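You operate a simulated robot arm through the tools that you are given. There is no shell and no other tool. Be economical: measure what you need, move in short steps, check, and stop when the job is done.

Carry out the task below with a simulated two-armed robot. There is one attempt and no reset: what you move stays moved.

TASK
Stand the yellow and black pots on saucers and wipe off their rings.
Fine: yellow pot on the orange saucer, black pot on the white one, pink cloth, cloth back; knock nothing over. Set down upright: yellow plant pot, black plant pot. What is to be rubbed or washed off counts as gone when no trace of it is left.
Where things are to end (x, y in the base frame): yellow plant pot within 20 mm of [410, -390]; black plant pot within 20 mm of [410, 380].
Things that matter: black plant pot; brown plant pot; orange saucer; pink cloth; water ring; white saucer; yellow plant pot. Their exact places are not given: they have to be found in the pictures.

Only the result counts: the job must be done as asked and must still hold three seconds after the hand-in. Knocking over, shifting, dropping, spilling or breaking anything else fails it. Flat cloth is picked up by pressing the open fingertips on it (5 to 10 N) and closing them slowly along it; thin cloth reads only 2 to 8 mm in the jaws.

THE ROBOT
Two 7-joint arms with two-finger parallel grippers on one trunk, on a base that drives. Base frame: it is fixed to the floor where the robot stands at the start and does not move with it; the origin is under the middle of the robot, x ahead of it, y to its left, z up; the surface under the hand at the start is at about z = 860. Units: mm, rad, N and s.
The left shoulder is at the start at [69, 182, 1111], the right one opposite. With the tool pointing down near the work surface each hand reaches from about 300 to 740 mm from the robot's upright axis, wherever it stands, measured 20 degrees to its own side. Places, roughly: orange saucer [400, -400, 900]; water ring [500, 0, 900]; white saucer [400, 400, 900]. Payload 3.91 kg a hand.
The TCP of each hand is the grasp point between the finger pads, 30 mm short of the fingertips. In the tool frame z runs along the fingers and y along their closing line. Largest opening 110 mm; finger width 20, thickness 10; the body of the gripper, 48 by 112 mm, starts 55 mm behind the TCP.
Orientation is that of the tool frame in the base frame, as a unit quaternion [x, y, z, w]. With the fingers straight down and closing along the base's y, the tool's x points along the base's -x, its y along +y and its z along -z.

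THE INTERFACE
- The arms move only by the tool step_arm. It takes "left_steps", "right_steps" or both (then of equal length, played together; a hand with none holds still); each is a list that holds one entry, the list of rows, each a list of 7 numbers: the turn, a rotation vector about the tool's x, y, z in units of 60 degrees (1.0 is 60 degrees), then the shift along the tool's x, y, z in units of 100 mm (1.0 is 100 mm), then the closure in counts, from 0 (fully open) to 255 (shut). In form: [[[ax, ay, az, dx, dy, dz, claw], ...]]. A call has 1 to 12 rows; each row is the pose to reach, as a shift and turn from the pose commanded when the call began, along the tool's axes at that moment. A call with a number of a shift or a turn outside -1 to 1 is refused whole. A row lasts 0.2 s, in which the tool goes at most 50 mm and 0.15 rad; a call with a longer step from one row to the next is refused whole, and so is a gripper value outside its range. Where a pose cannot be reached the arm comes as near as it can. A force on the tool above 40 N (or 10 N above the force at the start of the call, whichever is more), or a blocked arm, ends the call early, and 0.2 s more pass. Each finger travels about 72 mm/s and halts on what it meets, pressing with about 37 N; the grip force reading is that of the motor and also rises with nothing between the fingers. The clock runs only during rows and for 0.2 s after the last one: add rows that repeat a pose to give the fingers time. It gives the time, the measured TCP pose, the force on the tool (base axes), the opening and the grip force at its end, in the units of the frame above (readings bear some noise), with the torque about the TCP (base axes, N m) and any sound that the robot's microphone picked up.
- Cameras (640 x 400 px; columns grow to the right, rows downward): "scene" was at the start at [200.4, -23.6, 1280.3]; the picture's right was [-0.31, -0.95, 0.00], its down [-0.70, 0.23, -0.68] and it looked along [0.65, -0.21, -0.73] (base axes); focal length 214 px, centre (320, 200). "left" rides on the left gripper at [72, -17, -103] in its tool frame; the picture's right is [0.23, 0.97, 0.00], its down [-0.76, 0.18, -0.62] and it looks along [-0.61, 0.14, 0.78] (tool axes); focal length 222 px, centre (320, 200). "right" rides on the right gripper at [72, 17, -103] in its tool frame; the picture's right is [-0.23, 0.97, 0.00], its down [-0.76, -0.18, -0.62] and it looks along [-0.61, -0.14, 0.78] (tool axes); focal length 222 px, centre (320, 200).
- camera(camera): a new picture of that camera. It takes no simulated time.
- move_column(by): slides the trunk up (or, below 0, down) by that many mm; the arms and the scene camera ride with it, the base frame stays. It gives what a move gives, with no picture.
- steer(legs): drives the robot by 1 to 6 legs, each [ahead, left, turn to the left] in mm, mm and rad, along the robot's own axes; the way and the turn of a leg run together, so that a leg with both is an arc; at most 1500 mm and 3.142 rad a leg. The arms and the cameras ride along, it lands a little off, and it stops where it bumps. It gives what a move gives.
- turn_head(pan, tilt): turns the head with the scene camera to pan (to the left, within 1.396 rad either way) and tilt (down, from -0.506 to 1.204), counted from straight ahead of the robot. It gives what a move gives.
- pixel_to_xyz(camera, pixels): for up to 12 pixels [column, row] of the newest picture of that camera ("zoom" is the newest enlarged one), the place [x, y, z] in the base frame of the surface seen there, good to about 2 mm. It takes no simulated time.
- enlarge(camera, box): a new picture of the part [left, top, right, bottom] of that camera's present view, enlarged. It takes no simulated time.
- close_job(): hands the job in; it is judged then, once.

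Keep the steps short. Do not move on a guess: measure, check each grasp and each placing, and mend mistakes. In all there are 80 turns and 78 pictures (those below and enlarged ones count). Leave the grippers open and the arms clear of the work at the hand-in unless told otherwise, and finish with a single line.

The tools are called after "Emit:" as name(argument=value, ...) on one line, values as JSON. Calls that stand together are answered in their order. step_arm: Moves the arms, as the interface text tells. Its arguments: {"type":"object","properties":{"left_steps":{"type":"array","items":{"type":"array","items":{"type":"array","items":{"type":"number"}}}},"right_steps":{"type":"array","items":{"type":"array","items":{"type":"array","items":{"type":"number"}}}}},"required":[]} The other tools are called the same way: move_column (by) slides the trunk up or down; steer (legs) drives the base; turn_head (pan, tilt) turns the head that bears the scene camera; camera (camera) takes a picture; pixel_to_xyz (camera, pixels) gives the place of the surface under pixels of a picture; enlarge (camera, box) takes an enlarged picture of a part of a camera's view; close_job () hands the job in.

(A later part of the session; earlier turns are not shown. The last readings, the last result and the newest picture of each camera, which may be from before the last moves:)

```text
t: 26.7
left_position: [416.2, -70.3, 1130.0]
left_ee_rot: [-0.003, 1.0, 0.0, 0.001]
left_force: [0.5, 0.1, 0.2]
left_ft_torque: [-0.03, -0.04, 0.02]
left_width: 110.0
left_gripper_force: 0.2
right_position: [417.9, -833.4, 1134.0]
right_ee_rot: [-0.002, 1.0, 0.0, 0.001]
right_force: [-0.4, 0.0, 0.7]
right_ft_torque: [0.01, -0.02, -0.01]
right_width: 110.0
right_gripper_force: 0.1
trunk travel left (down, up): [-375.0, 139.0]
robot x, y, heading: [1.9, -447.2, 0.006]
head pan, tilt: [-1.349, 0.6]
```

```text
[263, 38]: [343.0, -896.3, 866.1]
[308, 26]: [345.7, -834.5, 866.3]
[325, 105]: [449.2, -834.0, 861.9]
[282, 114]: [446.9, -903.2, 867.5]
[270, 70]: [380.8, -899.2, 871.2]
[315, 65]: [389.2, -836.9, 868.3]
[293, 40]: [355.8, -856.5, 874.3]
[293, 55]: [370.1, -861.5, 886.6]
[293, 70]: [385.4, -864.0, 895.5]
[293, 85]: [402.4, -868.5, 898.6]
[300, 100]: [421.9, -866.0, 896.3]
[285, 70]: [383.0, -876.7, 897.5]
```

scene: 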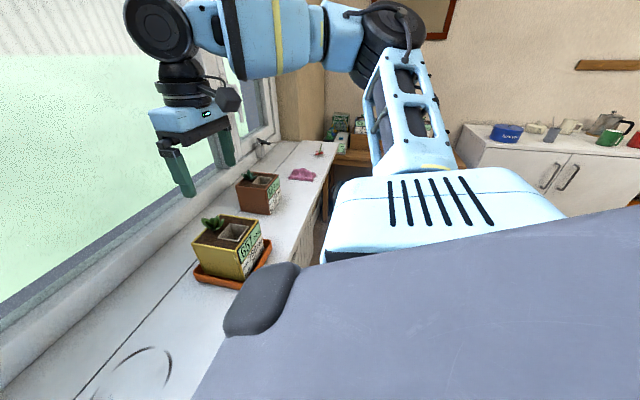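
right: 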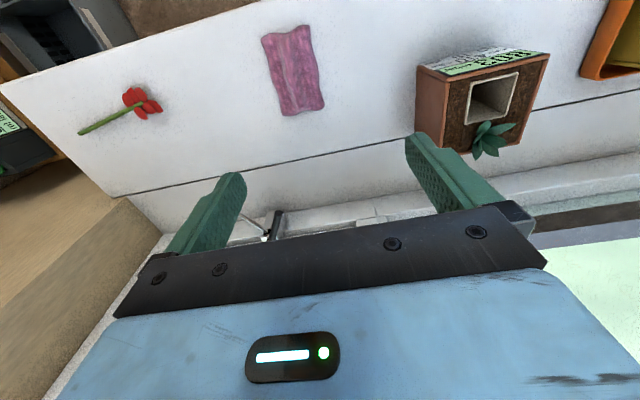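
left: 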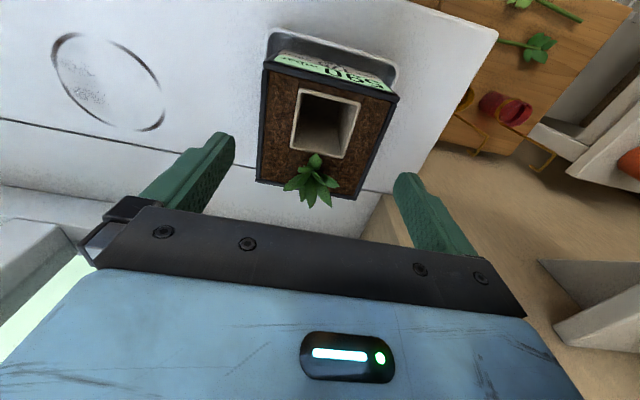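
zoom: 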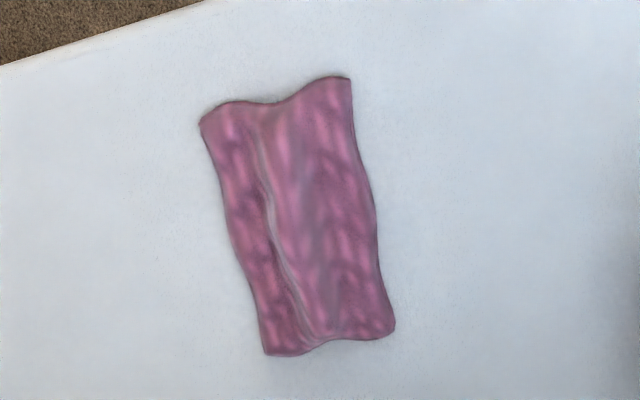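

The cloth lies at x 343–449, y -834…-903, with a ridge up to z 898, so it fits between the open fingers. I go over (398, -867) and down in stages.

Emit:
step_arm(right_steps=[[[0, 0, 0, 0.1, -0.17, 0, 0], [0, 0, 0, 0.2, -0.335, 0, 0], [0, 0, 0, 0.2, -0.335, 0.4, 0], [0, 0, 0, 0.2, -0.335, 0.8, 0], [0, 0, 0, 0.2, -0.335, 1.0, 0], [0, 0, 0, 0.2, -0.335, 1.0, 0]]])

Emit:
step_arm(right_steps=[[[0, 0, 0, 0, 0, 0.4, 0], [0, 0, 0, 0, 0, 0.7, 0], [0, 0, 0, 0, 0, 0.9, 0], [0, 0, 0, 0, 0, 0.9, 0]]])

Emit:
camera(camera="right")

```text
t: 28.1
left_position: [417.4, -70.2, 1130.3]
left_ee_rot: [-0.003, 1.0, 0.001, 0.001]
left_force: [-0.2, 0.4, 0.0]
left_ft_torque: [-0.01, 0.01, 0.01]
left_width: 109.9
left_gripper_force: 0.1
right_position: [399.1, -868.7, 1032.8]
right_ee_rot: [-0.003, 1.0, 0.0, 0.001]
right_force: [-1.1, 0.1, -0.3]
right_ft_torque: [0.03, 0.0, -0.01]
right_width: 110.1
right_gripper_force: 0.1
trunk travel left (down, up): [-375.0, 139.0]
robot x, y, heading: [0.2, -446.7, 0.005]
head pan, tilt: [-1.349, 0.6]
```

```text
t: 29.1
left_position: [417.4, -69.5, 1130.0]
left_ee_rot: [-0.003, 1.0, 0.001, 0.0]
left_force: [0.4, -0.5, 0.0]
left_ft_torque: [0.04, 0.01, 0.01]
left_width: 109.9
left_gripper_force: 0.0
right_position: [398.3, -869.7, 944.1]
right_ee_rot: [-0.001, 1.0, 0.0, 0.001]
right_force: [0.9, 0.0, -0.1]
right_ft_torque: [-0.02, 0.0, -0.02]
right_width: 109.9
right_gripper_force: 0.1
trunk travel left (down, up): [-375.0, 139.0]
robot x, y, heading: [3.9, -449.9, 0.006]
head pan, tilt: [-1.349, 0.6]
```

```text
51 pictures are left
```

right: 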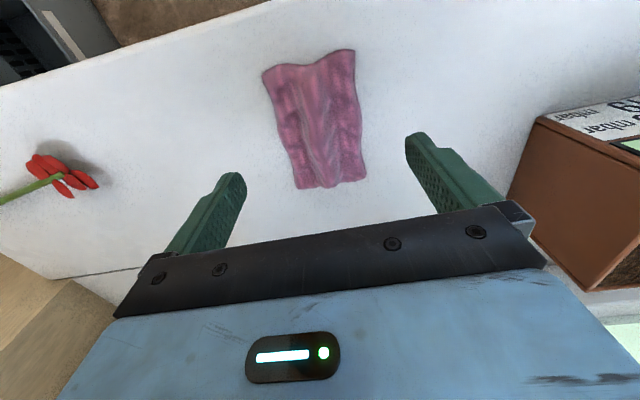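

The fingers straddle the cloth. I lower to TCP z≈896 (tips about 6 mm above the sill) and close slowly.

Emit:
step_arm(right_steps=[[[0, 0, 0, 0, 0, 0.2, 0], [0, 0, 0, 0, 0, 0.36, 0], [0, 0, 0, 0, 0, 0.48, 0], [0, 0, 0, 0, 0, 0.48, 0], [0, 0, 0, 0, 0, 0.48, 40], [0, 0, 0, 0, 0, 0.48, 80], [0, 0, 0, 0, 0, 0.48, 120], [0, 0, 0, 0, 0, 0.48, 160], [0, 0, 0, 0, 0, 0.48, 200], [0, 0, 0, 0, 0, 0.48, 255], [0, 0, 0, 0, 0, 0.48, 255], [0, 0, 0, 0, 0, 0.48, 255]]])

Emit:
camera(camera="right")

```text
t: 31.7
left_position: [415.8, -69.1, 1129.8]
left_ee_rot: [-0.002, 1.0, 0.001, 0.0]
left_force: [1.1, -0.5, 0.8]
left_ft_torque: [-0.02, 0.02, 0.04]
left_width: 110.2
left_gripper_force: 0.0
right_position: [397.9, -868.5, 897.8]
right_ee_rot: [-0.002, 1.0, 0.0, 0.001]
right_force: [-0.2, -2.6, 12.4]
right_ft_torque: [-0.02, 0.0, -0.12]
right_width: 65.3
right_gripper_force: 37.5
trunk travel left (down, up): [-375.0, 139.0]
robot x, y, heading: [2.6, -446.0, 0.007]
head pan, tilt: [-1.349, 0.6]
```

```text
50 pictures are left
```

right: 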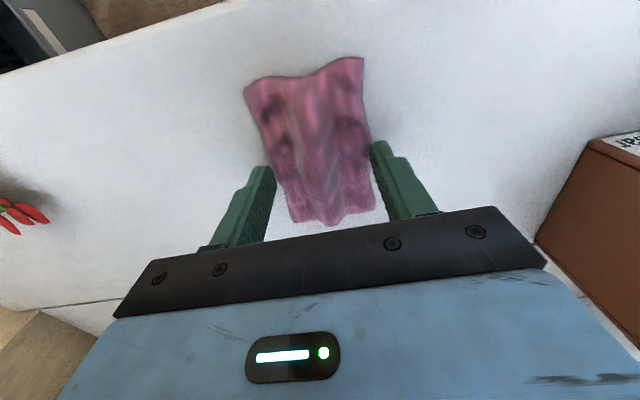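

The jaws stopped at 65 mm with 37 N on the cloth heap. I lift 30 mm as a test and look.

Emit:
step_arm(right_steps=[[[0, 0, 0, 0, 0, -0.1, 255], [0, 0, 0, 0, 0, -0.2, 255], [0, 0, 0, 0, 0, -0.4, 255], [0, 0, 0, 0, 0, -0.4, 255]]])

Emit:
camera(camera="right")

Emit:
turn_head(pan=-0.8, tilt=0.8)

Emit:
camera(camera="scene")

```text
t: 32.7
left_position: [417.2, -69.4, 1130.9]
left_ee_rot: [-0.002, 1.0, 0.0, 0.0]
left_force: [0.1, 0.6, -0.1]
left_ft_torque: [0.0, 0.03, 0.03]
left_width: 110.0
left_gripper_force: 0.1
right_position: [395.7, -868.7, 937.6]
right_ee_rot: [-0.001, 1.0, -0.001, 0.0]
right_force: [0.0, 0.8, -0.1]
right_ft_torque: [0.02, 0.02, 0.0]
right_width: 23.6
right_gripper_force: 37.1
trunk travel left (down, up): [-375.0, 139.0]
robot x, y, heading: [-0.2, -445.6, 0.004]
head pan, tilt: [-1.349, 0.6]
```

```text
49 pictures are left
```

right: 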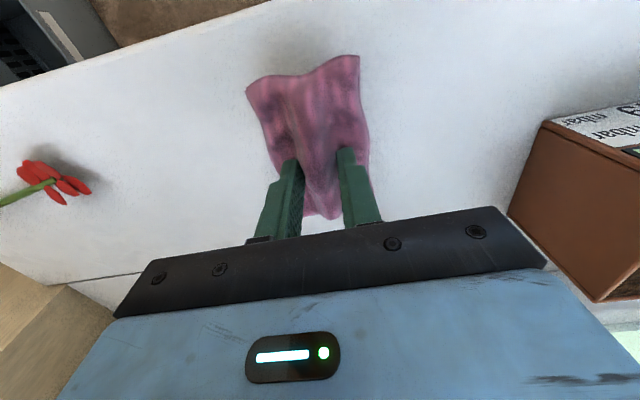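

```text
t: 33.6
left_position: [417.8, -69.7, 1130.1]
left_ee_rot: [-0.002, 1.0, 0.0, -0.001]
left_force: [-0.1, 1.0, 0.0]
left_ft_torque: [-0.03, 0.0, 0.06]
left_width: 109.9
left_gripper_force: 0.0
right_position: [396.2, -869.4, 937.2]
right_ee_rot: [-0.003, 1.0, 0.0, 0.001]
right_force: [1.0, -0.3, 0.6]
right_ft_torque: [0.04, -0.02, 0.01]
right_width: 23.4
right_gripper_force: 37.2
trunk travel left (down, up): [-375.0, 139.0]
robot x, y, heading: [5.1, -447.3, 0.006]
head pan, tilt: [-0.799, 0.799]
```

```text
48 pictures are left
```

scene: 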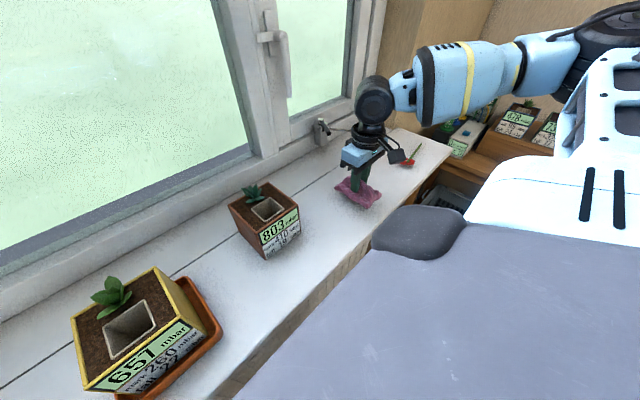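

The width fell to 23 mm: the cloth is gathered between the fingers. I zoom in to see whether it is off the sill.

Emit:
enlarge(camera="scene", box=[310, 130, 420, 220])

Emit:
pixel_to_xyz(camera="right", pixels=[[250, 92], [355, 62], [265, 130], [367, 130], [310, 120], [320, 160], [320, 205], [310, 80]])

```text
4.44 times, centred on (365, 175) of scene
```

zoom: 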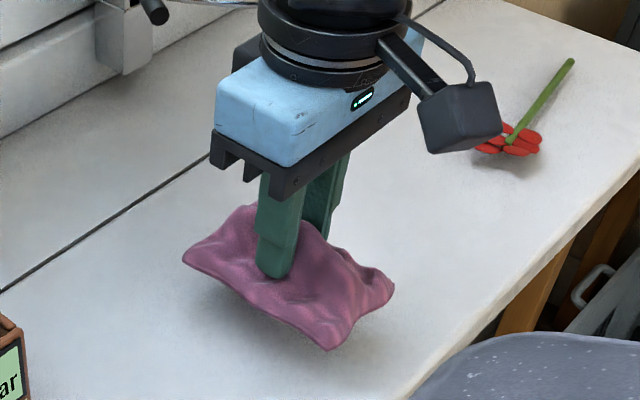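

```text
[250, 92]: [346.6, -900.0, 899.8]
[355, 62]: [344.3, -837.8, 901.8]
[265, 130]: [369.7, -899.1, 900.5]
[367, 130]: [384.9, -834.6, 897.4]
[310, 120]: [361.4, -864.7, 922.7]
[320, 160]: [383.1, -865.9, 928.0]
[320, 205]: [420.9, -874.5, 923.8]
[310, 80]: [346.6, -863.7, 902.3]
```

The cloth is lifted: its edges are at z≈900, a little below the tips. I raise it well clear before driving.

Emit:
step_arm(right_steps=[[[0, 0, 0, 0, 0, -0.25, 255], [0, 0, 0, 0, 0, -0.5, 255], [0, 0, 0, 0, 0, -0.75, 255], [0, 0, 0, 0, 0, -1.0, 255], [0, 0, 0, 0, 0, -1.0, 255]]])

Emit:
step_arm(right_steps=[[[0, 0, 0, 0, 0, -0.25, 255], [0, 0, 0, 0, 0, -0.5, 255], [0, 0, 0, 0, 0, -0.9, 255], [0, 0, 0, 0, 0, -0.9, 255]]])

Emit:
steer(legs=[[0, 470, 0]])

```text
t: 34.8
left_position: [416.3, -70.4, 1131.0]
left_ee_rot: [-0.003, 1.0, 0.0, 0.0]
left_force: [0.3, 0.2, 0.1]
left_ft_torque: [-0.02, -0.01, 0.01]
left_width: 110.2
left_gripper_force: 0.0
right_position: [397.3, -869.4, 1035.1]
right_ee_rot: [-0.002, 1.0, -0.001, 0.0]
right_force: [0.5, 0.1, 0.3]
right_ft_torque: [0.02, 0.01, 0.02]
right_width: 23.7
right_gripper_force: 37.2
trunk travel left (down, up): [-375.0, 139.0]
robot x, y, heading: [1.4, -451.3, 0.005]
head pan, tilt: [-0.799, 0.799]
```

```text
t: 35.8
left_position: [417.4, -70.9, 1130.4]
left_ee_rot: [-0.003, 1.0, 0.0, 0.0]
left_force: [0.4, 0.8, 0.5]
left_ft_torque: [0.0, 0.02, 0.02]
left_width: 110.1
left_gripper_force: 0.0
right_position: [400.3, -867.9, 1125.7]
right_ee_rot: [-0.001, 1.0, 0.001, 0.001]
right_force: [-0.4, -1.0, -1.3]
right_ft_torque: [0.01, -0.02, 0.0]
right_width: 23.7
right_gripper_force: 36.9
trunk travel left (down, up): [-375.0, 139.0]
robot x, y, heading: [-0.2, -450.5, 0.001]
head pan, tilt: [-0.799, 0.799]
```

```text
t: 40.4
left_position: [416.5, 391.1, 1130.9]
left_ee_rot: [0.0, 1.0, 0.001, -0.001]
left_force: [0.3, 0.5, -0.3]
left_ft_torque: [-0.01, 0.01, 0.01]
left_width: 110.1
left_gripper_force: 0.0
right_position: [397.5, -407.8, 1124.7]
right_ee_rot: [-0.001, 1.0, 0.0, 0.001]
right_force: [0.1, 0.3, -0.7]
right_ft_torque: [0.0, 0.01, -0.03]
right_width: 23.5
right_gripper_force: 37.3
trunk travel left (down, up): [-375.0, 139.0]
robot x, y, heading: [-0.0, 12.7, -0.0]
head pan, tilt: [-0.799, 0.799]
```

I bring the cloth toward the yellow ring at height and turn the head to the rings.

Emit:
step_arm(right_steps=[[[0, 0, 0, -0.1, 0.2, 0, 255], [0, 0, 0, -0.2, 0.45, 0, 255], [0, 0, 0, -0.35, 0.7, 0, 255], [0, 0, 0, -0.5, 0.9, 0, 255], [0, 0, 0, -0.6, 1.0, 0, 255], [0, 0, 0, -0.6, 1.0, 0, 255]]])

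Emit:
step_arm(right_steps=[[[0, 0, 0, 0, 0.25, 0, 255], [0, 0, 0, 0, 0.5, 0, 255], [0, 0, 0, 0, 0.75, 0, 255], [0, 0, 0, 0, 0.95, 0, 255], [0, 0, 0, 0, 1.0, 0, 255], [0, 0, 0, 0, 1.0, 0, 255]]])

Emit:
turn_head(pan=-0.1, tilt=1.0)

Emit:
camera(camera="scene")

Emit:
camera(camera="right")

```text
t: 41.8
left_position: [417.5, 391.8, 1130.9]
left_ee_rot: [-0.001, 1.0, 0.0, 0.0]
left_force: [0.0, -0.5, -1.1]
left_ft_torque: [0.01, 0.0, 0.0]
left_width: 110.0
left_gripper_force: 0.1
right_position: [458.1, -307.4, 1125.0]
right_ee_rot: [0.0, 1.0, 0.0, 0.001]
right_force: [-0.4, -0.6, -0.1]
right_ft_torque: [0.0, -0.03, 0.0]
right_width: 23.4
right_gripper_force: 37.5
trunk travel left (down, up): [-375.0, 139.0]
robot x, y, heading: [-1.7, 17.6, 0.005]
head pan, tilt: [-0.799, 0.799]
```

```text
t: 43.2
left_position: [418.1, 390.5, 1130.5]
left_ee_rot: [0.0, 1.0, 0.001, 0.0]
left_force: [-0.9, 0.2, -0.2]
left_ft_torque: [0.03, -0.01, 0.0]
left_width: 110.1
left_gripper_force: 0.1
right_position: [456.7, -207.0, 1124.9]
right_ee_rot: [0.0, 1.0, 0.0, 0.0]
right_force: [-0.5, 0.4, -0.8]
right_ft_torque: [-0.02, -0.02, 0.02]
right_width: 23.2
right_gripper_force: 36.9
trunk travel left (down, up): [-375.0, 139.0]
robot x, y, heading: [2.2, 10.7, 0.001]
head pan, tilt: [-0.799, 0.799]
```

```text
t: 44.3
left_position: [417.7, 391.6, 1130.1]
left_ee_rot: [0.001, 1.0, 0.0, 0.001]
left_force: [0.0, 0.6, 0.2]
left_ft_torque: [-0.03, 0.0, 0.0]
left_width: 110.0
left_gripper_force: 0.2
right_position: [456.1, -207.5, 1124.8]
right_ee_rot: [0.0, 1.0, 0.0, 0.001]
right_force: [-1.3, 0.6, 0.2]
right_ft_torque: [-0.04, 0.0, -0.02]
right_width: 23.8
right_gripper_force: 37.0
trunk travel left (down, up): [-375.0, 139.0]
robot x, y, heading: [-0.2, 13.0, -0.002]
head pan, tilt: [-0.099, 1.0]
```

```text
46 pictures are left
```

scene: 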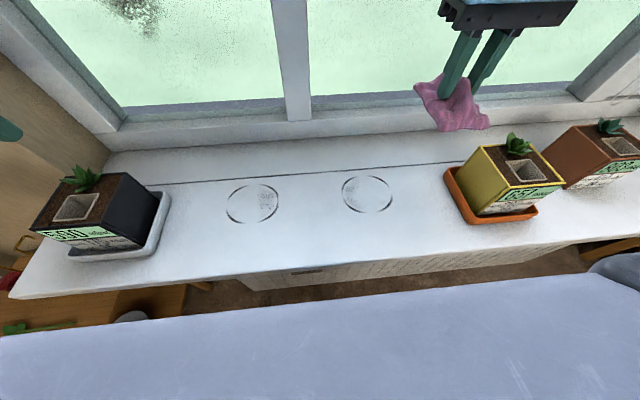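

```text
45 pictures are left
```

right: 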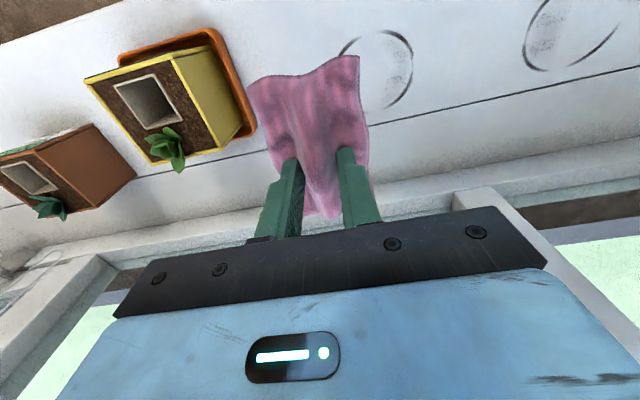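

Emit:
enlarge(camera="scene", box=[210, 160, 410, 240])

```text
3.20 times, centred on (310, 200) of scene
```

zoom: 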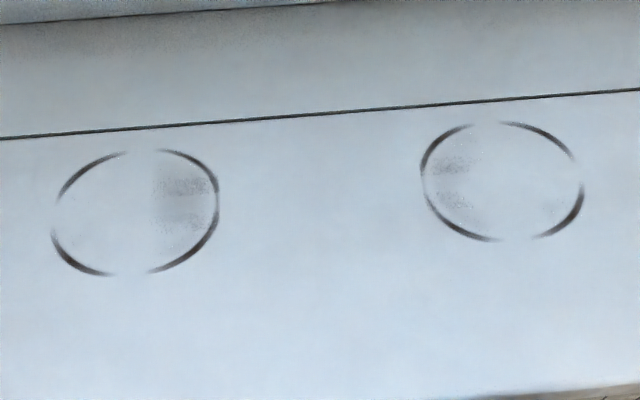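

Emit:
pixel_to_xyz(camera="zoom", pixels=[[53, 240], [219, 200], [110, 276], [165, 151], [125, 152], [150, 272], [422, 170], [583, 200], [500, 123], [535, 238], [470, 125], [490, 240]])

```text
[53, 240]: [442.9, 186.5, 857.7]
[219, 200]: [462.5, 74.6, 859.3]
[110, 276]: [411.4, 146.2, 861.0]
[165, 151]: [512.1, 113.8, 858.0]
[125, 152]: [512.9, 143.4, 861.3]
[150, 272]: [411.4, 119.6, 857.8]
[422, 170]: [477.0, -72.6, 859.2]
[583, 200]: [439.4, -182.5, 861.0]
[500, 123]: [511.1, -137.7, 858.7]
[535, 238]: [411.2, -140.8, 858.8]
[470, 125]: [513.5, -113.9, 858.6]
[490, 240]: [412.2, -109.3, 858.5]
```

Ring centres: black (462, 130) and yellow (462, -128), both about 57 mm in radius. I move over the yellow ring and lower to about z 915.

Emit:
step_arm(right_steps=[[[0, 0, 0, -0.03, 0.25, 0, 255], [0, 0, 0, -0.05, 0.5, 0, 255], [0, 0, 0, -0.05, 0.79, 0, 255], [0, 0, 0, -0.05, 0.79, 0.3, 255], [0, 0, 0, -0.05, 0.79, 0.6, 255], [0, 0, 0, -0.05, 0.79, 1.0, 255], [0, 0, 0, -0.05, 0.79, 1.0, 255]]])

Emit:
step_arm(right_steps=[[[0, 0, 0, 0, 0, 0.3, 255], [0, 0, 0, 0, 0, 0.6, 255], [0, 0, 0, 0, 0, 0.9, 255], [0, 0, 0, 0, 0, 1.0, 255], [0, 0, 0, 0, 0, 1.0, 255]]])

Emit:
step_arm(right_steps=[[[0, 0, 0, 0, 0, 0.1, 255], [0, 0, 0, 0, 0, 0.18, 255], [0, 0, 0, 0, 0, 0.24, 255], [0, 0, 0, 0, 0, 0.24, 255]]])

Emit:
camera(camera="right")

```text
t: 45.9
left_position: [416.7, 391.1, 1130.9]
left_ee_rot: [0.0, 1.0, -0.001, 0.0]
left_force: [-0.7, -0.1, -0.3]
left_ft_torque: [-0.05, 0.02, 0.01]
left_width: 110.3
left_gripper_force: 0.1
right_position: [462.9, -126.7, 1026.1]
right_ee_rot: [0.001, 1.0, 0.0, 0.001]
right_force: [0.8, 0.2, -0.4]
right_ft_torque: [0.01, -0.01, -0.02]
right_width: 23.4
right_gripper_force: 37.3
trunk travel left (down, up): [-375.0, 139.0]
robot x, y, heading: [0.9, 10.7, -0.003]
head pan, tilt: [-0.099, 1.0]
```

```text
t: 47.1
left_position: [418.5, 390.6, 1131.6]
left_ee_rot: [0.0, 1.0, 0.001, 0.0]
left_force: [0.5, 0.6, 0.2]
left_ft_torque: [-0.01, 0.04, 0.0]
left_width: 110.2
left_gripper_force: 0.1
right_position: [464.2, -129.3, 925.1]
right_ee_rot: [0.0, 1.0, 0.0, 0.001]
right_force: [0.1, 0.2, -0.3]
right_ft_torque: [-0.01, 0.04, 0.01]
right_width: 23.1
right_gripper_force: 37.9
trunk travel left (down, up): [-375.0, 139.0]
robot x, y, heading: [0.9, 14.1, -0.0]
head pan, tilt: [-0.099, 1.0]
```

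```text
t: 48.2
left_position: [416.0, 390.5, 1131.2]
left_ee_rot: [-0.001, 1.0, -0.001, 0.001]
left_force: [0.4, 0.1, 0.1]
left_ft_torque: [0.01, 0.02, 0.03]
left_width: 110.0
left_gripper_force: 0.1
right_position: [462.4, -127.6, 905.3]
right_ee_rot: [0.001, 1.0, 0.0, 0.006]
right_force: [-6.6, -2.1, 15.7]
right_ft_torque: [-0.14, 0.36, -0.01]
right_width: 23.3
right_gripper_force: 37.1
trunk travel left (down, up): [-375.0, 139.0]
robot x, y, heading: [-1.6, 15.3, -0.001]
head pan, tilt: [-0.099, 1.0]
stopped in row 4 (right hand): the force on the tool passed its limit at 41 N (the readings are from after the stop); the commanded pose is now the measured one
```

```text
43 pictures are left
```

right: 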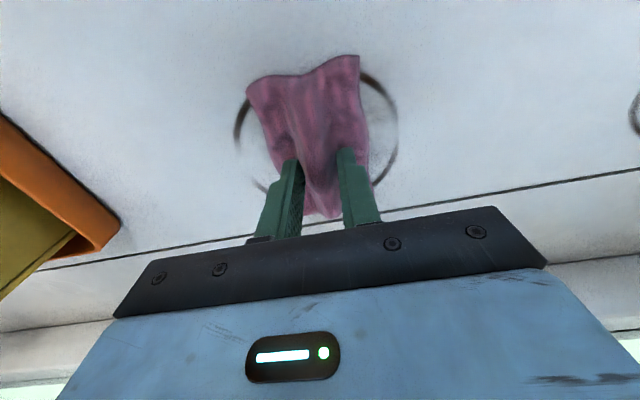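

Contact comes at TCP z≈905, now pressing about 16 N. I rub once round the ring line at constant height.

Emit:
step_arm(right_steps=[[[0, 0, 0, 0, 0.3, 0, 255], [0, 0, 0, 0, 0.55, 0, 255], [0, 0, 0, 0.28, 0.48, 0, 255], [0, 0, 0, 0.48, 0.28, 0, 255], [0, 0, 0, 0.55, 0, 0, 255], [0, 0, 0, 0.48, -0.28, 0, 255], [0, 0, 0, 0.28, -0.48, 0, 255], [0, 0, 0, 0, -0.55, 0, 255], [0, 0, 0, -0.28, -0.48, 0, 255], [0, 0, 0, -0.48, -0.28, 0, 255], [0, 0, 0, -0.55, 0, 0, 255], [0, 0, 0, -0.48, 0.28, 0, 255]]])

Emit:
camera(camera="right")

```text
t: 50.3
left_position: [416.3, 390.2, 1131.1]
left_ee_rot: [0.0, 1.0, 0.0, 0.001]
left_force: [0.1, 0.3, 0.4]
left_ft_torque: [0.01, -0.01, -0.05]
left_width: 110.1
left_gripper_force: 0.0
right_position: [482.5, -179.0, 905.8]
right_ee_rot: [0.001, 1.0, -0.003, -0.001]
right_force: [-9.6, -2.7, 12.8]
right_ft_torque: [-0.02, -0.26, 0.06]
right_width: 23.6
right_gripper_force: 37.2
right hand out of reach, approached as far as the arm can: row 1, 2, 3
trunk travel left (down, up): [-375.0, 139.0]
robot x, y, heading: [-0.7, 14.3, -0.002]
head pan, tilt: [-0.099, 1.0]
stopped in row 10 (right hand): the force on the tool passed its limit at 56 N (the readings are from after the stop); the commanded pose is now the measured one
```

```text
42 pictures are left
```

right: 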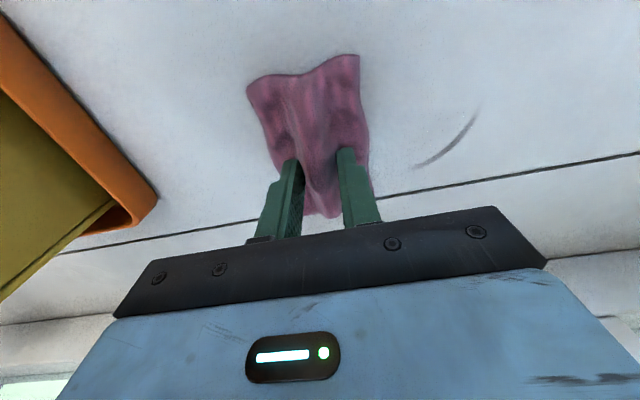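

Most of the ring is gone. One arc is left at (413–476, 113–167). I measure it and raise the hand 1 mm.

Emit:
pixel_to_xyz(camera="right", pixels=[[415, 166], [476, 112], [455, 145], [260, 85], [357, 60], [330, 212]])

Emit:
step_arm(right_steps=[[[0, 0, 0, 0, 0, -0.01, 255], [0, 0, 0, 0, 0, -0.02, 255]]])

```text
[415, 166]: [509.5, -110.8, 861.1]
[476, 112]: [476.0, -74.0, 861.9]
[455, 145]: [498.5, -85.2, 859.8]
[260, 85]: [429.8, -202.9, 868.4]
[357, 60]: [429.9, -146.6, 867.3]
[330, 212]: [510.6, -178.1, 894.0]
```

```text
t: 50.9
left_position: [416.9, 390.8, 1129.7]
left_ee_rot: [0.0, 1.0, 0.0, 0.001]
left_force: [0.2, 0.3, 0.0]
left_ft_torque: [-0.01, -0.01, -0.02]
left_width: 110.1
left_gripper_force: 0.1
right_position: [482.9, -180.0, 906.6]
right_ee_rot: [0.002, 1.0, -0.004, -0.002]
right_force: [-11.0, -0.3, 5.2]
right_ft_torque: [0.0, 0.2, 0.07]
right_width: 23.2
right_gripper_force: 36.5
trunk travel left (down, up): [-375.0, 139.0]
robot x, y, heading: [-0.3, 14.5, 0.001]
head pan, tilt: [-0.099, 1.0]
```

I lift 40 mm and test whether y≈-80 can be reached from here.

Emit:
step_arm(right_steps=[[[0, 0, 0, 0, 0, -0.2, 255], [0, 0, 0, 0, 0, -0.3, 255], [0, 0, 0, 0, 0.25, -0.3, 255], [0, 0, 0, 0, 0.5, -0.3, 255], [0, 0, 0, 0, 0.75, -0.3, 255], [0, 0, 0, 0, 1.0, -0.3, 255], [0, 0, 0, 0, 1.0, -0.3, 255]]])

```text
t: 52.5
left_position: [417.9, 389.0, 1130.3]
left_ee_rot: [0.0, 1.0, 0.001, 0.001]
left_force: [0.4, 1.0, -1.0]
left_ft_torque: [-0.01, 0.0, -0.01]
left_width: 110.0
left_gripper_force: 0.1
right_position: [485.0, -114.9, 936.1]
right_ee_rot: [0.003, 1.0, -0.002, -0.003]
right_force: [0.1, -0.3, 0.7]
right_ft_torque: [0.0, -0.04, -0.01]
right_width: 23.3
right_gripper_force: 37.0
right hand out of reach, approached as far as the arm can: row 5, 6, 7
trunk travel left (down, up): [-375.0, 139.0]
robot x, y, heading: [1.1, 10.0, -0.007]
head pan, tilt: [-0.099, 1.0]
```

The right hand stops near 128 mm right of the robot's middle, so the robot must drive left. I bring the left hand inward first, raise the right and look at the space to the left.

Emit:
step_arm(left_steps=[[[0, 0, 0, 0, -0.25, 0, 0], [0, 0, 0, 0, -0.5, 0, 0], [0, 0, 0, 0, -0.75, 0, 0], [0, 0, 0, 0, -1.0, 0, 0], [0, 0, 0, 0, -1.0, 0, 0]]], right_steps=[[[0, 0, 0, 0, -0.2, -0.25, 255], [0, 0, 0, 0, -0.4, -0.5, 255], [0, 0, 0, 0, -0.6, -0.75, 255], [0, 0, 0, 0, -0.8, -1.0, 255], [0, 0, 0, 0, -0.8, -1.0, 255]]])

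Emit:
turn_head(pan=1.3, tilt=0.6)

Emit:
camera(camera="scene")

```text
t: 53.7
left_position: [417.3, 290.9, 1130.0]
left_ee_rot: [0.001, 1.0, 0.0, -0.001]
left_force: [0.1, 0.5, 0.0]
left_ft_torque: [0.0, -0.01, 0.01]
left_width: 109.9
left_gripper_force: 0.0
right_position: [483.5, -191.8, 1034.9]
right_ee_rot: [0.001, 1.0, -0.003, -0.003]
right_force: [0.2, 0.4, -0.5]
right_ft_torque: [0.01, -0.01, -0.02]
right_width: 23.0
right_gripper_force: 36.3
trunk travel left (down, up): [-375.0, 139.0]
robot x, y, heading: [-1.8, 15.4, 0.002]
head pan, tilt: [-0.099, 1.0]
```

```text
t: 55.2
left_position: [418.0, 288.7, 1132.7]
left_ee_rot: [0.0, 1.0, 0.0, 0.0]
left_force: [-0.4, 0.1, 0.2]
left_ft_torque: [0.03, -0.01, -0.03]
left_width: 110.0
left_gripper_force: 0.2
right_position: [484.7, -193.0, 1034.5]
right_ee_rot: [0.001, 1.0, -0.003, -0.004]
right_force: [0.2, -0.2, -0.7]
right_ft_torque: [-0.01, 0.01, -0.01]
right_width: 23.0
right_gripper_force: 37.2
trunk travel left (down, up): [-375.0, 139.0]
robot x, y, heading: [2.0, 10.7, 0.001]
head pan, tilt: [1.3, 0.6]
```

```text
41 pictures are left
```

scene: 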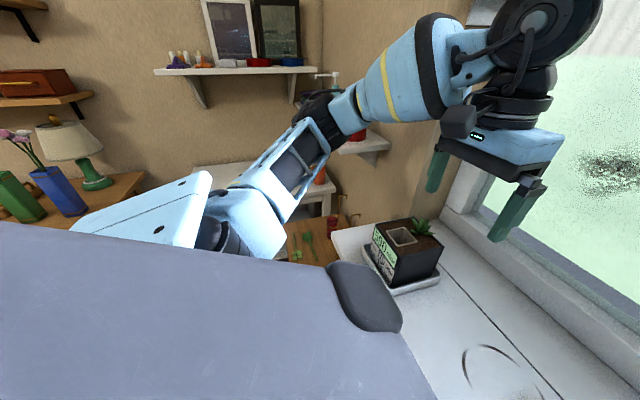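

Emit:
pixel_to_xyz(camera="scene", pixels=[[380, 150], [350, 147], [180, 70], [360, 185], [420, 190], [225, 170], [105, 175], [300, 110], [305, 240], [430, 130], [315, 130], [320, 180]])

```text
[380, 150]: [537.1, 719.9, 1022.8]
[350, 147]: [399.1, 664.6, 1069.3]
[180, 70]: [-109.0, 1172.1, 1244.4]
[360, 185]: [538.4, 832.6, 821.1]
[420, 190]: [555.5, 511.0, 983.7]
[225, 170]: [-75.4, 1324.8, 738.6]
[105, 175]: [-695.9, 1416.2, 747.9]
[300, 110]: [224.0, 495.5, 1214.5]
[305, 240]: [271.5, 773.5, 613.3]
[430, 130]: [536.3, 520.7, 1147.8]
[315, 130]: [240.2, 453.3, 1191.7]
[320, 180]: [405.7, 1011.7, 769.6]
```

A shelf stands at about (400–540, 665–720, 1050), so driving left would be tight. Backing up 120 mm and turning left 0.6 rad keeps both arms in free space and puts both rings within the right hand's reach. The way back behind the robot has not been seen, so I look there first.

Emit:
turn_head(pan=-1.39, tilt=1.1)

Emit:
camera(camera="scene")

```text
t: 57.6
left_position: [417.4, 290.9, 1130.3]
left_ee_rot: [0.0, 1.0, 0.0, 0.0]
left_force: [0.2, 0.3, 0.7]
left_ft_torque: [-0.01, -0.01, 0.04]
left_width: 110.4
left_gripper_force: 0.0
right_position: [484.0, -193.9, 1034.1]
right_ee_rot: [0.002, 1.0, -0.002, -0.002]
right_force: [-0.8, 0.3, 0.4]
right_ft_torque: [0.04, 0.0, -0.05]
right_width: 23.3
right_gripper_force: 37.1
trunk travel left (down, up): [-375.0, 139.0]
robot x, y, heading: [-0.9, 10.3, 0.001]
head pan, tilt: [-1.389, 1.1]
```

```text
40 pictures are left
```

scene: 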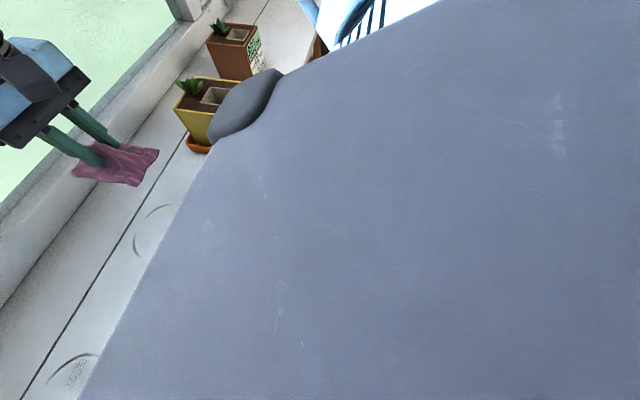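

I can't see behind past the trunk. A short back-up stops on contact, so I back up 100 mm only and read the result.

Emit:
steer(legs=[[-100, 0, 0]])

```text
t: 58.7
left_position: [320.8, 289.6, 1130.4]
left_ee_rot: [0.001, 1.0, 0.0, 0.0]
left_force: [-0.9, 0.0, -0.3]
left_ft_torque: [-0.04, -0.03, 0.01]
left_width: 110.1
left_gripper_force: 0.1
right_position: [385.9, -193.0, 1035.2]
right_ee_rot: [0.002, 1.0, -0.002, -0.003]
right_force: [0.3, -0.3, -0.5]
right_ft_torque: [0.0, -0.03, -0.03]
right_width: 22.9
right_gripper_force: 36.9
trunk travel left (down, up): [-375.0, 139.0]
robot x, y, heading: [-99.7, 14.0, -0.002]
head pan, tilt: [-1.389, 1.1]
```

Clear. Now I turn left 0.6 rad.

Emit:
steer(legs=[[0, 0, 0.6]])

Emit:
turn_head(pan=-0.6, tilt=0.9)

Emit:
camera(camera="scene")

```text
t: 60.8
left_position: [92.4, 477.2, 1130.3]
left_ee_rot: [-0.295, 0.955, 0.0, 0.0]
left_force: [-1.0, -0.3, -0.3]
left_ft_torque: [-0.04, -0.02, 0.03]
left_width: 110.0
left_gripper_force: 0.0
right_position: [418.0, 115.2, 1035.2]
right_ee_rot: [-0.293, 0.956, -0.003, -0.002]
right_force: [0.1, 1.1, -0.6]
right_ft_torque: [0.03, -0.01, 0.01]
right_width: 23.0
right_gripper_force: 36.7
trunk travel left (down, up): [-375.0, 139.0]
robot x, y, heading: [-95.0, 11.0, 0.595]
head pan, tilt: [-1.389, 1.1]
```

```text
t: 61.9
left_position: [92.4, 476.1, 1130.1]
left_ee_rot: [-0.295, 0.955, 0.0, -0.001]
left_force: [-0.7, 0.0, 0.6]
left_ft_torque: [0.03, -0.03, -0.03]
left_width: 110.0
left_gripper_force: 0.1
right_position: [419.7, 115.3, 1034.3]
right_ee_rot: [-0.293, 0.956, -0.002, -0.003]
right_force: [-0.3, 1.0, -0.8]
right_ft_torque: [-0.04, -0.03, 0.01]
right_width: 22.9
right_gripper_force: 37.3
trunk travel left (down, up): [-375.0, 139.0]
robot x, y, heading: [-96.8, 12.6, 0.596]
head pan, tilt: [-0.6, 0.901]
```

```text
39 pictures are left
```

scene: 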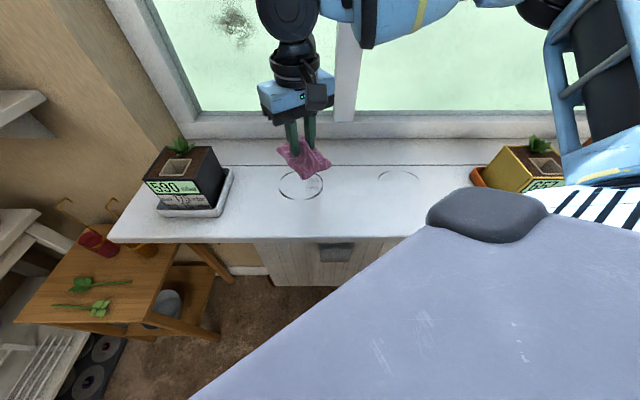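

The right hand is at (419, 115), yaw 0.596. I go over the black ring centre (462, 130) and down to z≈912.

Emit:
step_arm(right_steps=[[[0, 0, 0, -0.22, -0.06, 0, 255], [0, 0, 0, -0.44, -0.117, 0, 255], [0, 0, 0, -0.44, -0.117, 0.3, 255], [0, 0, 0, -0.44, -0.117, 0.6, 255], [0, 0, 0, -0.44, -0.117, 0.9, 255], [0, 0, 0, -0.44, -0.117, 1.0, 255], [0, 0, 0, -0.44, -0.117, 1.0, 255]]])

Emit:
step_arm(right_steps=[[[0, 0, 0, 0, 0, 0.1, 255], [0, 0, 0, 0, 0, 0.18, 255], [0, 0, 0, 0, 0, 0.24, 255], [0, 0, 0, 0, 0, 0.26, 255], [0, 0, 0, 0, 0, 0.28, 255]]])

```text
t: 63.5
left_position: [92.5, 476.7, 1131.2]
left_ee_rot: [-0.295, 0.956, 0.0, 0.0]
left_force: [-0.2, -0.6, -0.3]
left_ft_torque: [0.0, 0.02, -0.03]
left_width: 110.1
left_gripper_force: 0.1
right_position: [461.3, 129.5, 934.8]
right_ee_rot: [-0.293, 0.956, -0.003, -0.002]
right_force: [0.3, -0.4, 0.5]
right_ft_torque: [0.0, 0.0, 0.02]
right_width: 22.7
right_gripper_force: 36.9
trunk travel left (down, up): [-375.0, 139.0]
robot x, y, heading: [-97.7, 12.6, 0.594]
head pan, tilt: [-0.6, 0.901]
```

```text
t: 64.7
left_position: [91.9, 476.6, 1130.4]
left_ee_rot: [-0.295, 0.956, 0.0, 0.0]
left_force: [-0.8, 0.9, -0.6]
left_ft_torque: [0.02, -0.05, 0.01]
left_width: 109.8
left_gripper_force: 0.1
right_position: [461.7, 130.2, 906.6]
right_ee_rot: [-0.293, 0.956, -0.003, -0.001]
right_force: [-0.1, -1.4, 4.4]
right_ft_torque: [0.01, 0.12, 0.02]
right_width: 22.7
right_gripper_force: 37.0
trunk travel left (down, up): [-375.0, 139.0]
robot x, y, heading: [-99.6, 13.3, 0.6]
head pan, tilt: [-0.6, 0.901]
```

Light contact (4 N). I press 0.5 mm more and rub round the ring.

Emit:
step_arm(right_steps=[[[0, 0, 0, 0, -0.25, 0.005, 255], [0, 0, 0, 0, -0.53, 0.005, 255], [0, 0, 0, 0.27, -0.46, 0.005, 255], [0, 0, 0, 0.46, -0.27, 0.005, 255], [0, 0, 0, 0.53, 0, 0.005, 255], [0, 0, 0, 0.46, 0.27, 0.005, 255], [0, 0, 0, 0.27, 0.46, 0.005, 255], [0, 0, 0, 0, 0.53, 0.005, 255], [0, 0, 0, -0.27, 0.46, 0.005, 255], [0, 0, 0, -0.46, 0.27, 0.005, 255], [0, 0, 0, -0.53, 0, 0.005, 255], [0, 0, 0, -0.46, -0.27, 0.005, 255]]])

Emit:
camera(camera="right")

```text
t: 67.3
left_position: [91.8, 476.4, 1130.9]
left_ee_rot: [-0.295, 0.956, 0.0, 0.0]
left_force: [-1.1, 0.3, 0.4]
left_ft_torque: [0.0, -0.01, 0.02]
left_width: 110.1
left_gripper_force: 0.0
right_position: [515.6, 130.8, 906.3]
right_ee_rot: [-0.292, 0.956, -0.003, -0.001]
right_force: [0.4, 1.2, 11.0]
right_ft_torque: [0.13, -0.11, -0.06]
right_width: 22.8
right_gripper_force: 37.0
trunk travel left (down, up): [-375.0, 139.0]
robot x, y, heading: [-93.7, 13.2, 0.594]
head pan, tilt: [-0.6, 0.901]
```

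```text
38 pictures are left
```

right: 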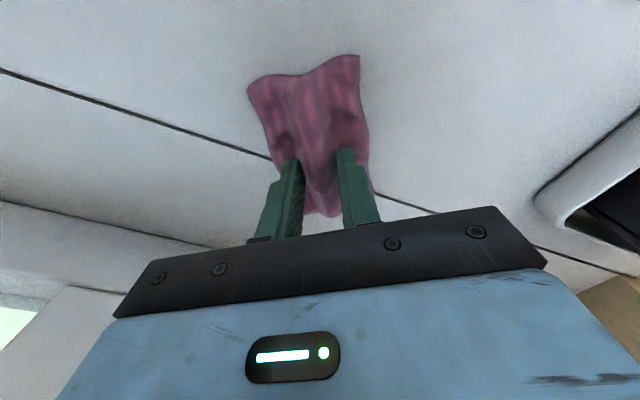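

The ring line looks gone. I finish the circle, rub the inside, lift and look.

Emit:
step_arm(right_steps=[[[0, 0, 0, 0.19, -0.19, 0, 255], [0, 0, 0, 0.46, -0.26, 0, 255], [0, 0, 0, 0.46, 0.07, 0, 255], [0, 0, 0, 0.71, 0.17, 0, 255], [0, 0, 0, 0.71, 0.52, 0, 255], [0, 0, 0, 0.36, 0.57, 0, 255], [0, 0, 0, 0.16, 0.37, 0, 255], [0, 0, 0, 0.21, 0.07, 0, 255], [0, 0, 0, 0.56, 0.27, 0, 255], [0, 0, 0, 0.56, 0.27, -0.4, 255], [0, 0, 0, 0.56, 0.27, -0.8, 255], [0, 0, 0, 0.56, 0.27, -1.0, 255]]])

Emit:
enlarge(camera="scene", box=[240, 130, 440, 240])

Emit:
camera(camera="right")

```text
t: 69.9
left_position: [92.0, 476.7, 1130.3]
left_ee_rot: [-0.294, 0.956, 0.0, 0.0]
left_force: [0.7, -0.3, 0.4]
left_ft_torque: [-0.01, -0.01, 0.0]
left_width: 110.2
left_gripper_force: 0.1
right_position: [454.7, 123.2, 1005.5]
right_ee_rot: [-0.293, 0.956, -0.004, -0.001]
right_force: [-1.3, -0.4, -0.7]
right_ft_torque: [0.02, -0.01, -0.01]
right_width: 22.8
right_gripper_force: 37.2
trunk travel left (down, up): [-375.0, 139.0]
robot x, y, heading: [-95.5, 14.4, 0.599]
head pan, tilt: [-0.6, 0.901]
```

```text
3.20 times, centred on (340, 185) of scene
```

zoom: 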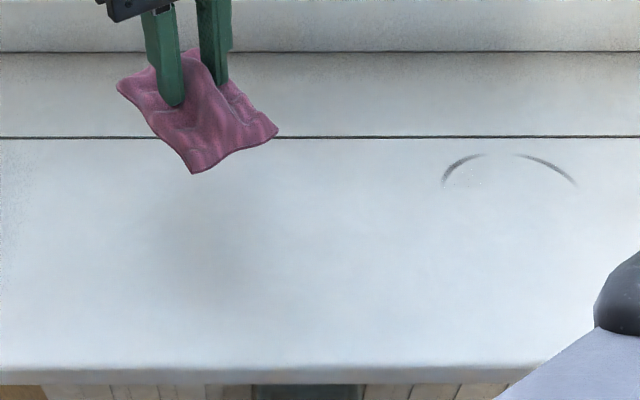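

```text
36 pictures are left
```

right: 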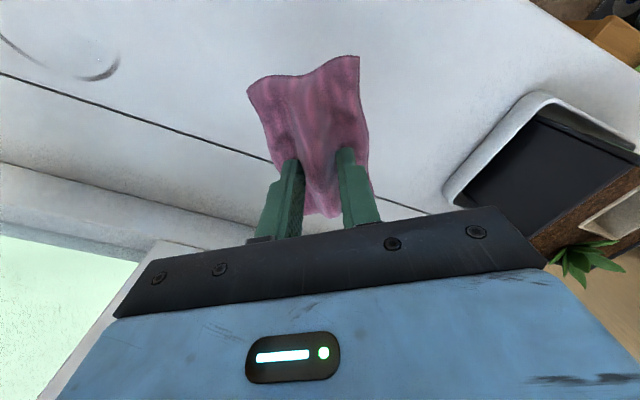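

The black ring is gone in this view. Two arcs of the yellow ring are left at its far side. I move the cloth over there at height.

Emit:
step_arm(right_steps=[[[0, 0, 0, 0.19, -0.33, 0, 255], [0, 0, 0, 0.38, -0.66, 0, 255], [0, 0, 0, 0.57, -1.0, 0, 255], [0, 0, 0, 0.57, -1.0, 0, 255]]])

Emit:
step_arm(right_steps=[[[0, 0, 0, 0.19, -0.33, 0, 255], [0, 0, 0, 0.38, -0.66, 0, 255], [0, 0, 0, 0.57, -1.0, 0, 255], [0, 0, 0, 0.57, -1.0, 0, 255]]])

Emit:
enlarge(camera="scene", box=[240, 140, 440, 240])

```text
t: 70.9
left_position: [92.0, 477.6, 1131.1]
left_ee_rot: [-0.295, 0.955, -0.001, 0.0]
left_force: [0.8, 0.7, -0.4]
left_ft_torque: [-0.01, 0.02, 0.0]
left_width: 109.7
left_gripper_force: 0.2
right_position: [462.4, 11.3, 1007.9]
right_ee_rot: [-0.293, 0.956, -0.004, -0.001]
right_force: [-0.6, -0.1, -0.5]
right_ft_torque: [0.0, -0.03, 0.0]
right_width: 23.2
right_gripper_force: 37.1
trunk travel left (down, up): [-375.0, 139.0]
robot x, y, heading: [-92.7, 11.8, 0.6]
head pan, tilt: [-0.6, 0.901]
```

```text
t: 71.9
left_position: [92.0, 477.7, 1130.3]
left_ee_rot: [-0.294, 0.956, 0.0, 0.0]
left_force: [-0.2, -0.3, 0.6]
left_ft_torque: [0.02, 0.02, 0.0]
left_width: 110.0
left_gripper_force: 0.0
right_position: [472.6, -104.5, 1010.1]
right_ee_rot: [-0.294, 0.956, -0.004, -0.002]
right_force: [-0.2, 0.2, -0.9]
right_ft_torque: [-0.02, 0.0, -0.01]
right_width: 23.1
right_gripper_force: 36.9
trunk travel left (down, up): [-375.0, 139.0]
robot x, y, heading: [-97.7, 14.0, 0.6]
head pan, tilt: [-0.6, 0.901]
```

```text
3.20 times, centred on (340, 190) of scene
```

zoom: 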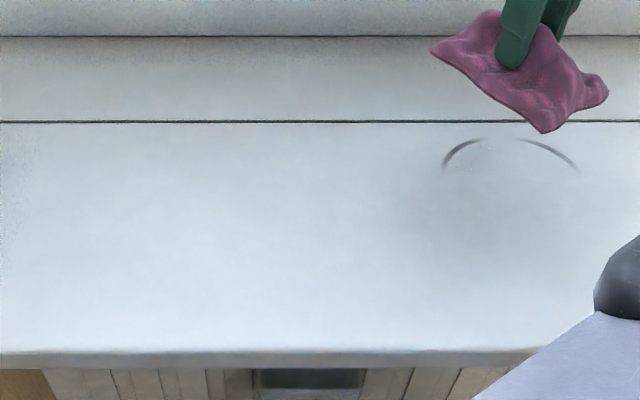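

The black ring area is clean. I lower onto the yellow ring's remaining part in two small calls.

Emit:
step_arm(right_steps=[[[0, 0, 0, 0.025, -0.17, 0.3, 255], [0, 0, 0, 0.025, -0.17, 0.6, 255], [0, 0, 0, 0.025, -0.17, 0.85, 255], [0, 0, 0, 0.025, -0.17, 0.95, 255], [0, 0, 0, 0.025, -0.17, 0.98, 255]]])

Emit:
step_arm(right_steps=[[[0, 0, 0, 0, 0, 0.02, 255], [0, 0, 0, 0, 0, 0.035, 255], [0, 0, 0, 0, 0, 0.05, 255]]])

```text
t: 73.1
left_position: [92.7, 477.0, 1130.6]
left_ee_rot: [-0.296, 0.955, -0.001, -0.001]
left_force: [-0.1, 0.5, 1.4]
left_ft_torque: [0.0, 0.03, -0.03]
left_width: 110.0
left_gripper_force: 0.1
right_position: [479.1, -120.7, 909.9]
right_ee_rot: [-0.293, 0.956, -0.004, -0.002]
right_force: [0.1, 1.0, -0.3]
right_ft_torque: [-0.03, -0.02, 0.0]
right_width: 23.1
right_gripper_force: 37.0
trunk travel left (down, up): [-375.0, 139.0]
robot x, y, heading: [-101.7, 11.2, 0.598]
head pan, tilt: [-0.6, 0.901]
```

```text
t: 73.9
left_position: [89.4, 476.7, 1131.0]
left_ee_rot: [-0.294, 0.956, -0.001, 0.001]
left_force: [-0.1, 0.5, 0.3]
left_ft_torque: [-0.01, -0.01, -0.02]
left_width: 110.0
left_gripper_force: 0.1
right_position: [478.4, -121.3, 906.5]
right_ee_rot: [-0.293, 0.956, -0.002, 0.001]
right_force: [-1.2, -2.8, 18.2]
right_ft_torque: [-0.02, -0.01, -0.04]
right_width: 22.9
right_gripper_force: 37.1
trunk travel left (down, up): [-375.0, 139.0]
robot x, y, heading: [-98.0, 12.5, 0.597]
head pan, tilt: [-0.6, 0.901]
```

It presses 18 N, so I ease off 1 mm and rub over the far half and the middle of the ring.

Emit:
step_arm(right_steps=[[[0, 0, 0, -0.28, 0.12, -0.008, 255], [0, 0, 0, -0.33, 0.37, -0.008, 255], [0, 0, 0, -0.08, 0.54, -0.008, 255], [0, 0, 0, -0.3, 0.23, -0.008, 255], [0, 0, 0, -0.37, -0.06, -0.008, 255], [0, 0, 0, -0.25, -0.28, -0.008, 255], [0, 0, 0, -0.025, -0.49, -0.008, 255], [0, 0, 0, 0.32, -0.5, -0.008, 255], [0, 0, 0, 0.275, -0.16, -0.008, 255], [0, 0, 0, 0.31, 0.22, -0.008, 255], [0, 0, 0, -0.05, 0.22, -0.008, 255], [0, 0, 0, -0.1, -0.06, -0.008, 255]]])

Emit:
step_arm(right_steps=[[[0, 0, 0, 0, 0, -0.4, 255], [0, 0, 0, 0, 0, -0.8, 255], [0, 0, 0, 0, 0, -1.0, 255], [0, 0, 0, 0, 0, -1.0, 255]]])

Emit:
camera(camera="right")

Emit:
enlarge(camera="scene", box=[240, 140, 440, 240])

```text
t: 75.6
left_position: [90.7, 476.5, 1130.3]
left_ee_rot: [-0.295, 0.956, -0.001, -0.001]
left_force: [-1.1, 0.3, -0.5]
left_ft_torque: [0.03, 0.02, 0.0]
left_width: 110.2
left_gripper_force: 0.1
right_position: [502.9, -168.5, 905.9]
right_ee_rot: [-0.293, 0.956, -0.006, 0.002]
right_force: [-5.7, -1.2, 14.3]
right_ft_torque: [-0.42, 0.35, -0.08]
right_width: 23.4
right_gripper_force: 37.0
trunk travel left (down, up): [-375.0, 139.0]
robot x, y, heading: [-96.2, 14.7, 0.591]
head pan, tilt: [-0.6, 0.901]
stopped in row 8 (right hand): the force on the tool passed its limit at 77 N (the readings are from after the stop); the commanded pose is now the measured one
```

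```text
t: 76.6
left_position: [93.2, 477.4, 1131.0]
left_ee_rot: [-0.295, 0.955, -0.001, 0.0]
left_force: [0.3, 0.1, 0.5]
left_ft_torque: [0.0, 0.0, 0.01]
left_width: 110.1
left_gripper_force: 0.1
right_position: [502.2, -167.0, 1005.5]
right_ee_rot: [-0.293, 0.956, -0.005, 0.001]
right_force: [0.2, -0.3, 0.7]
right_ft_torque: [-0.02, -0.01, 0.02]
right_width: 23.4
right_gripper_force: 37.1
trunk travel left (down, up): [-375.0, 139.0]
robot x, y, heading: [-96.1, 13.4, 0.597]
head pan, tilt: [-0.6, 0.901]
```

```text
34 pictures are left
```

right: 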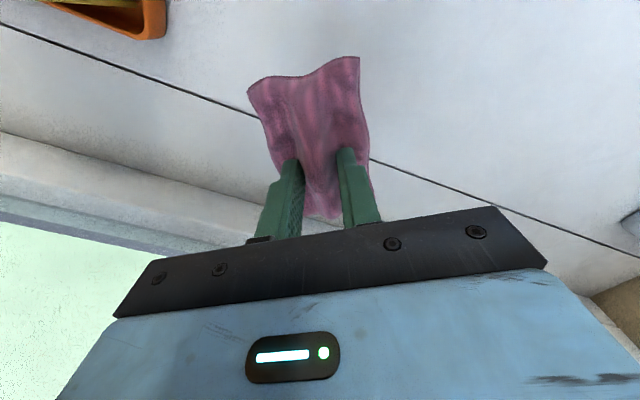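

```text
3.20 times, centred on (340, 190) of scene
```

zoom: 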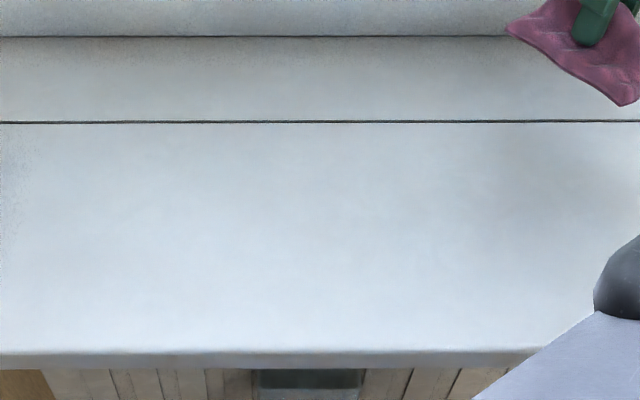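

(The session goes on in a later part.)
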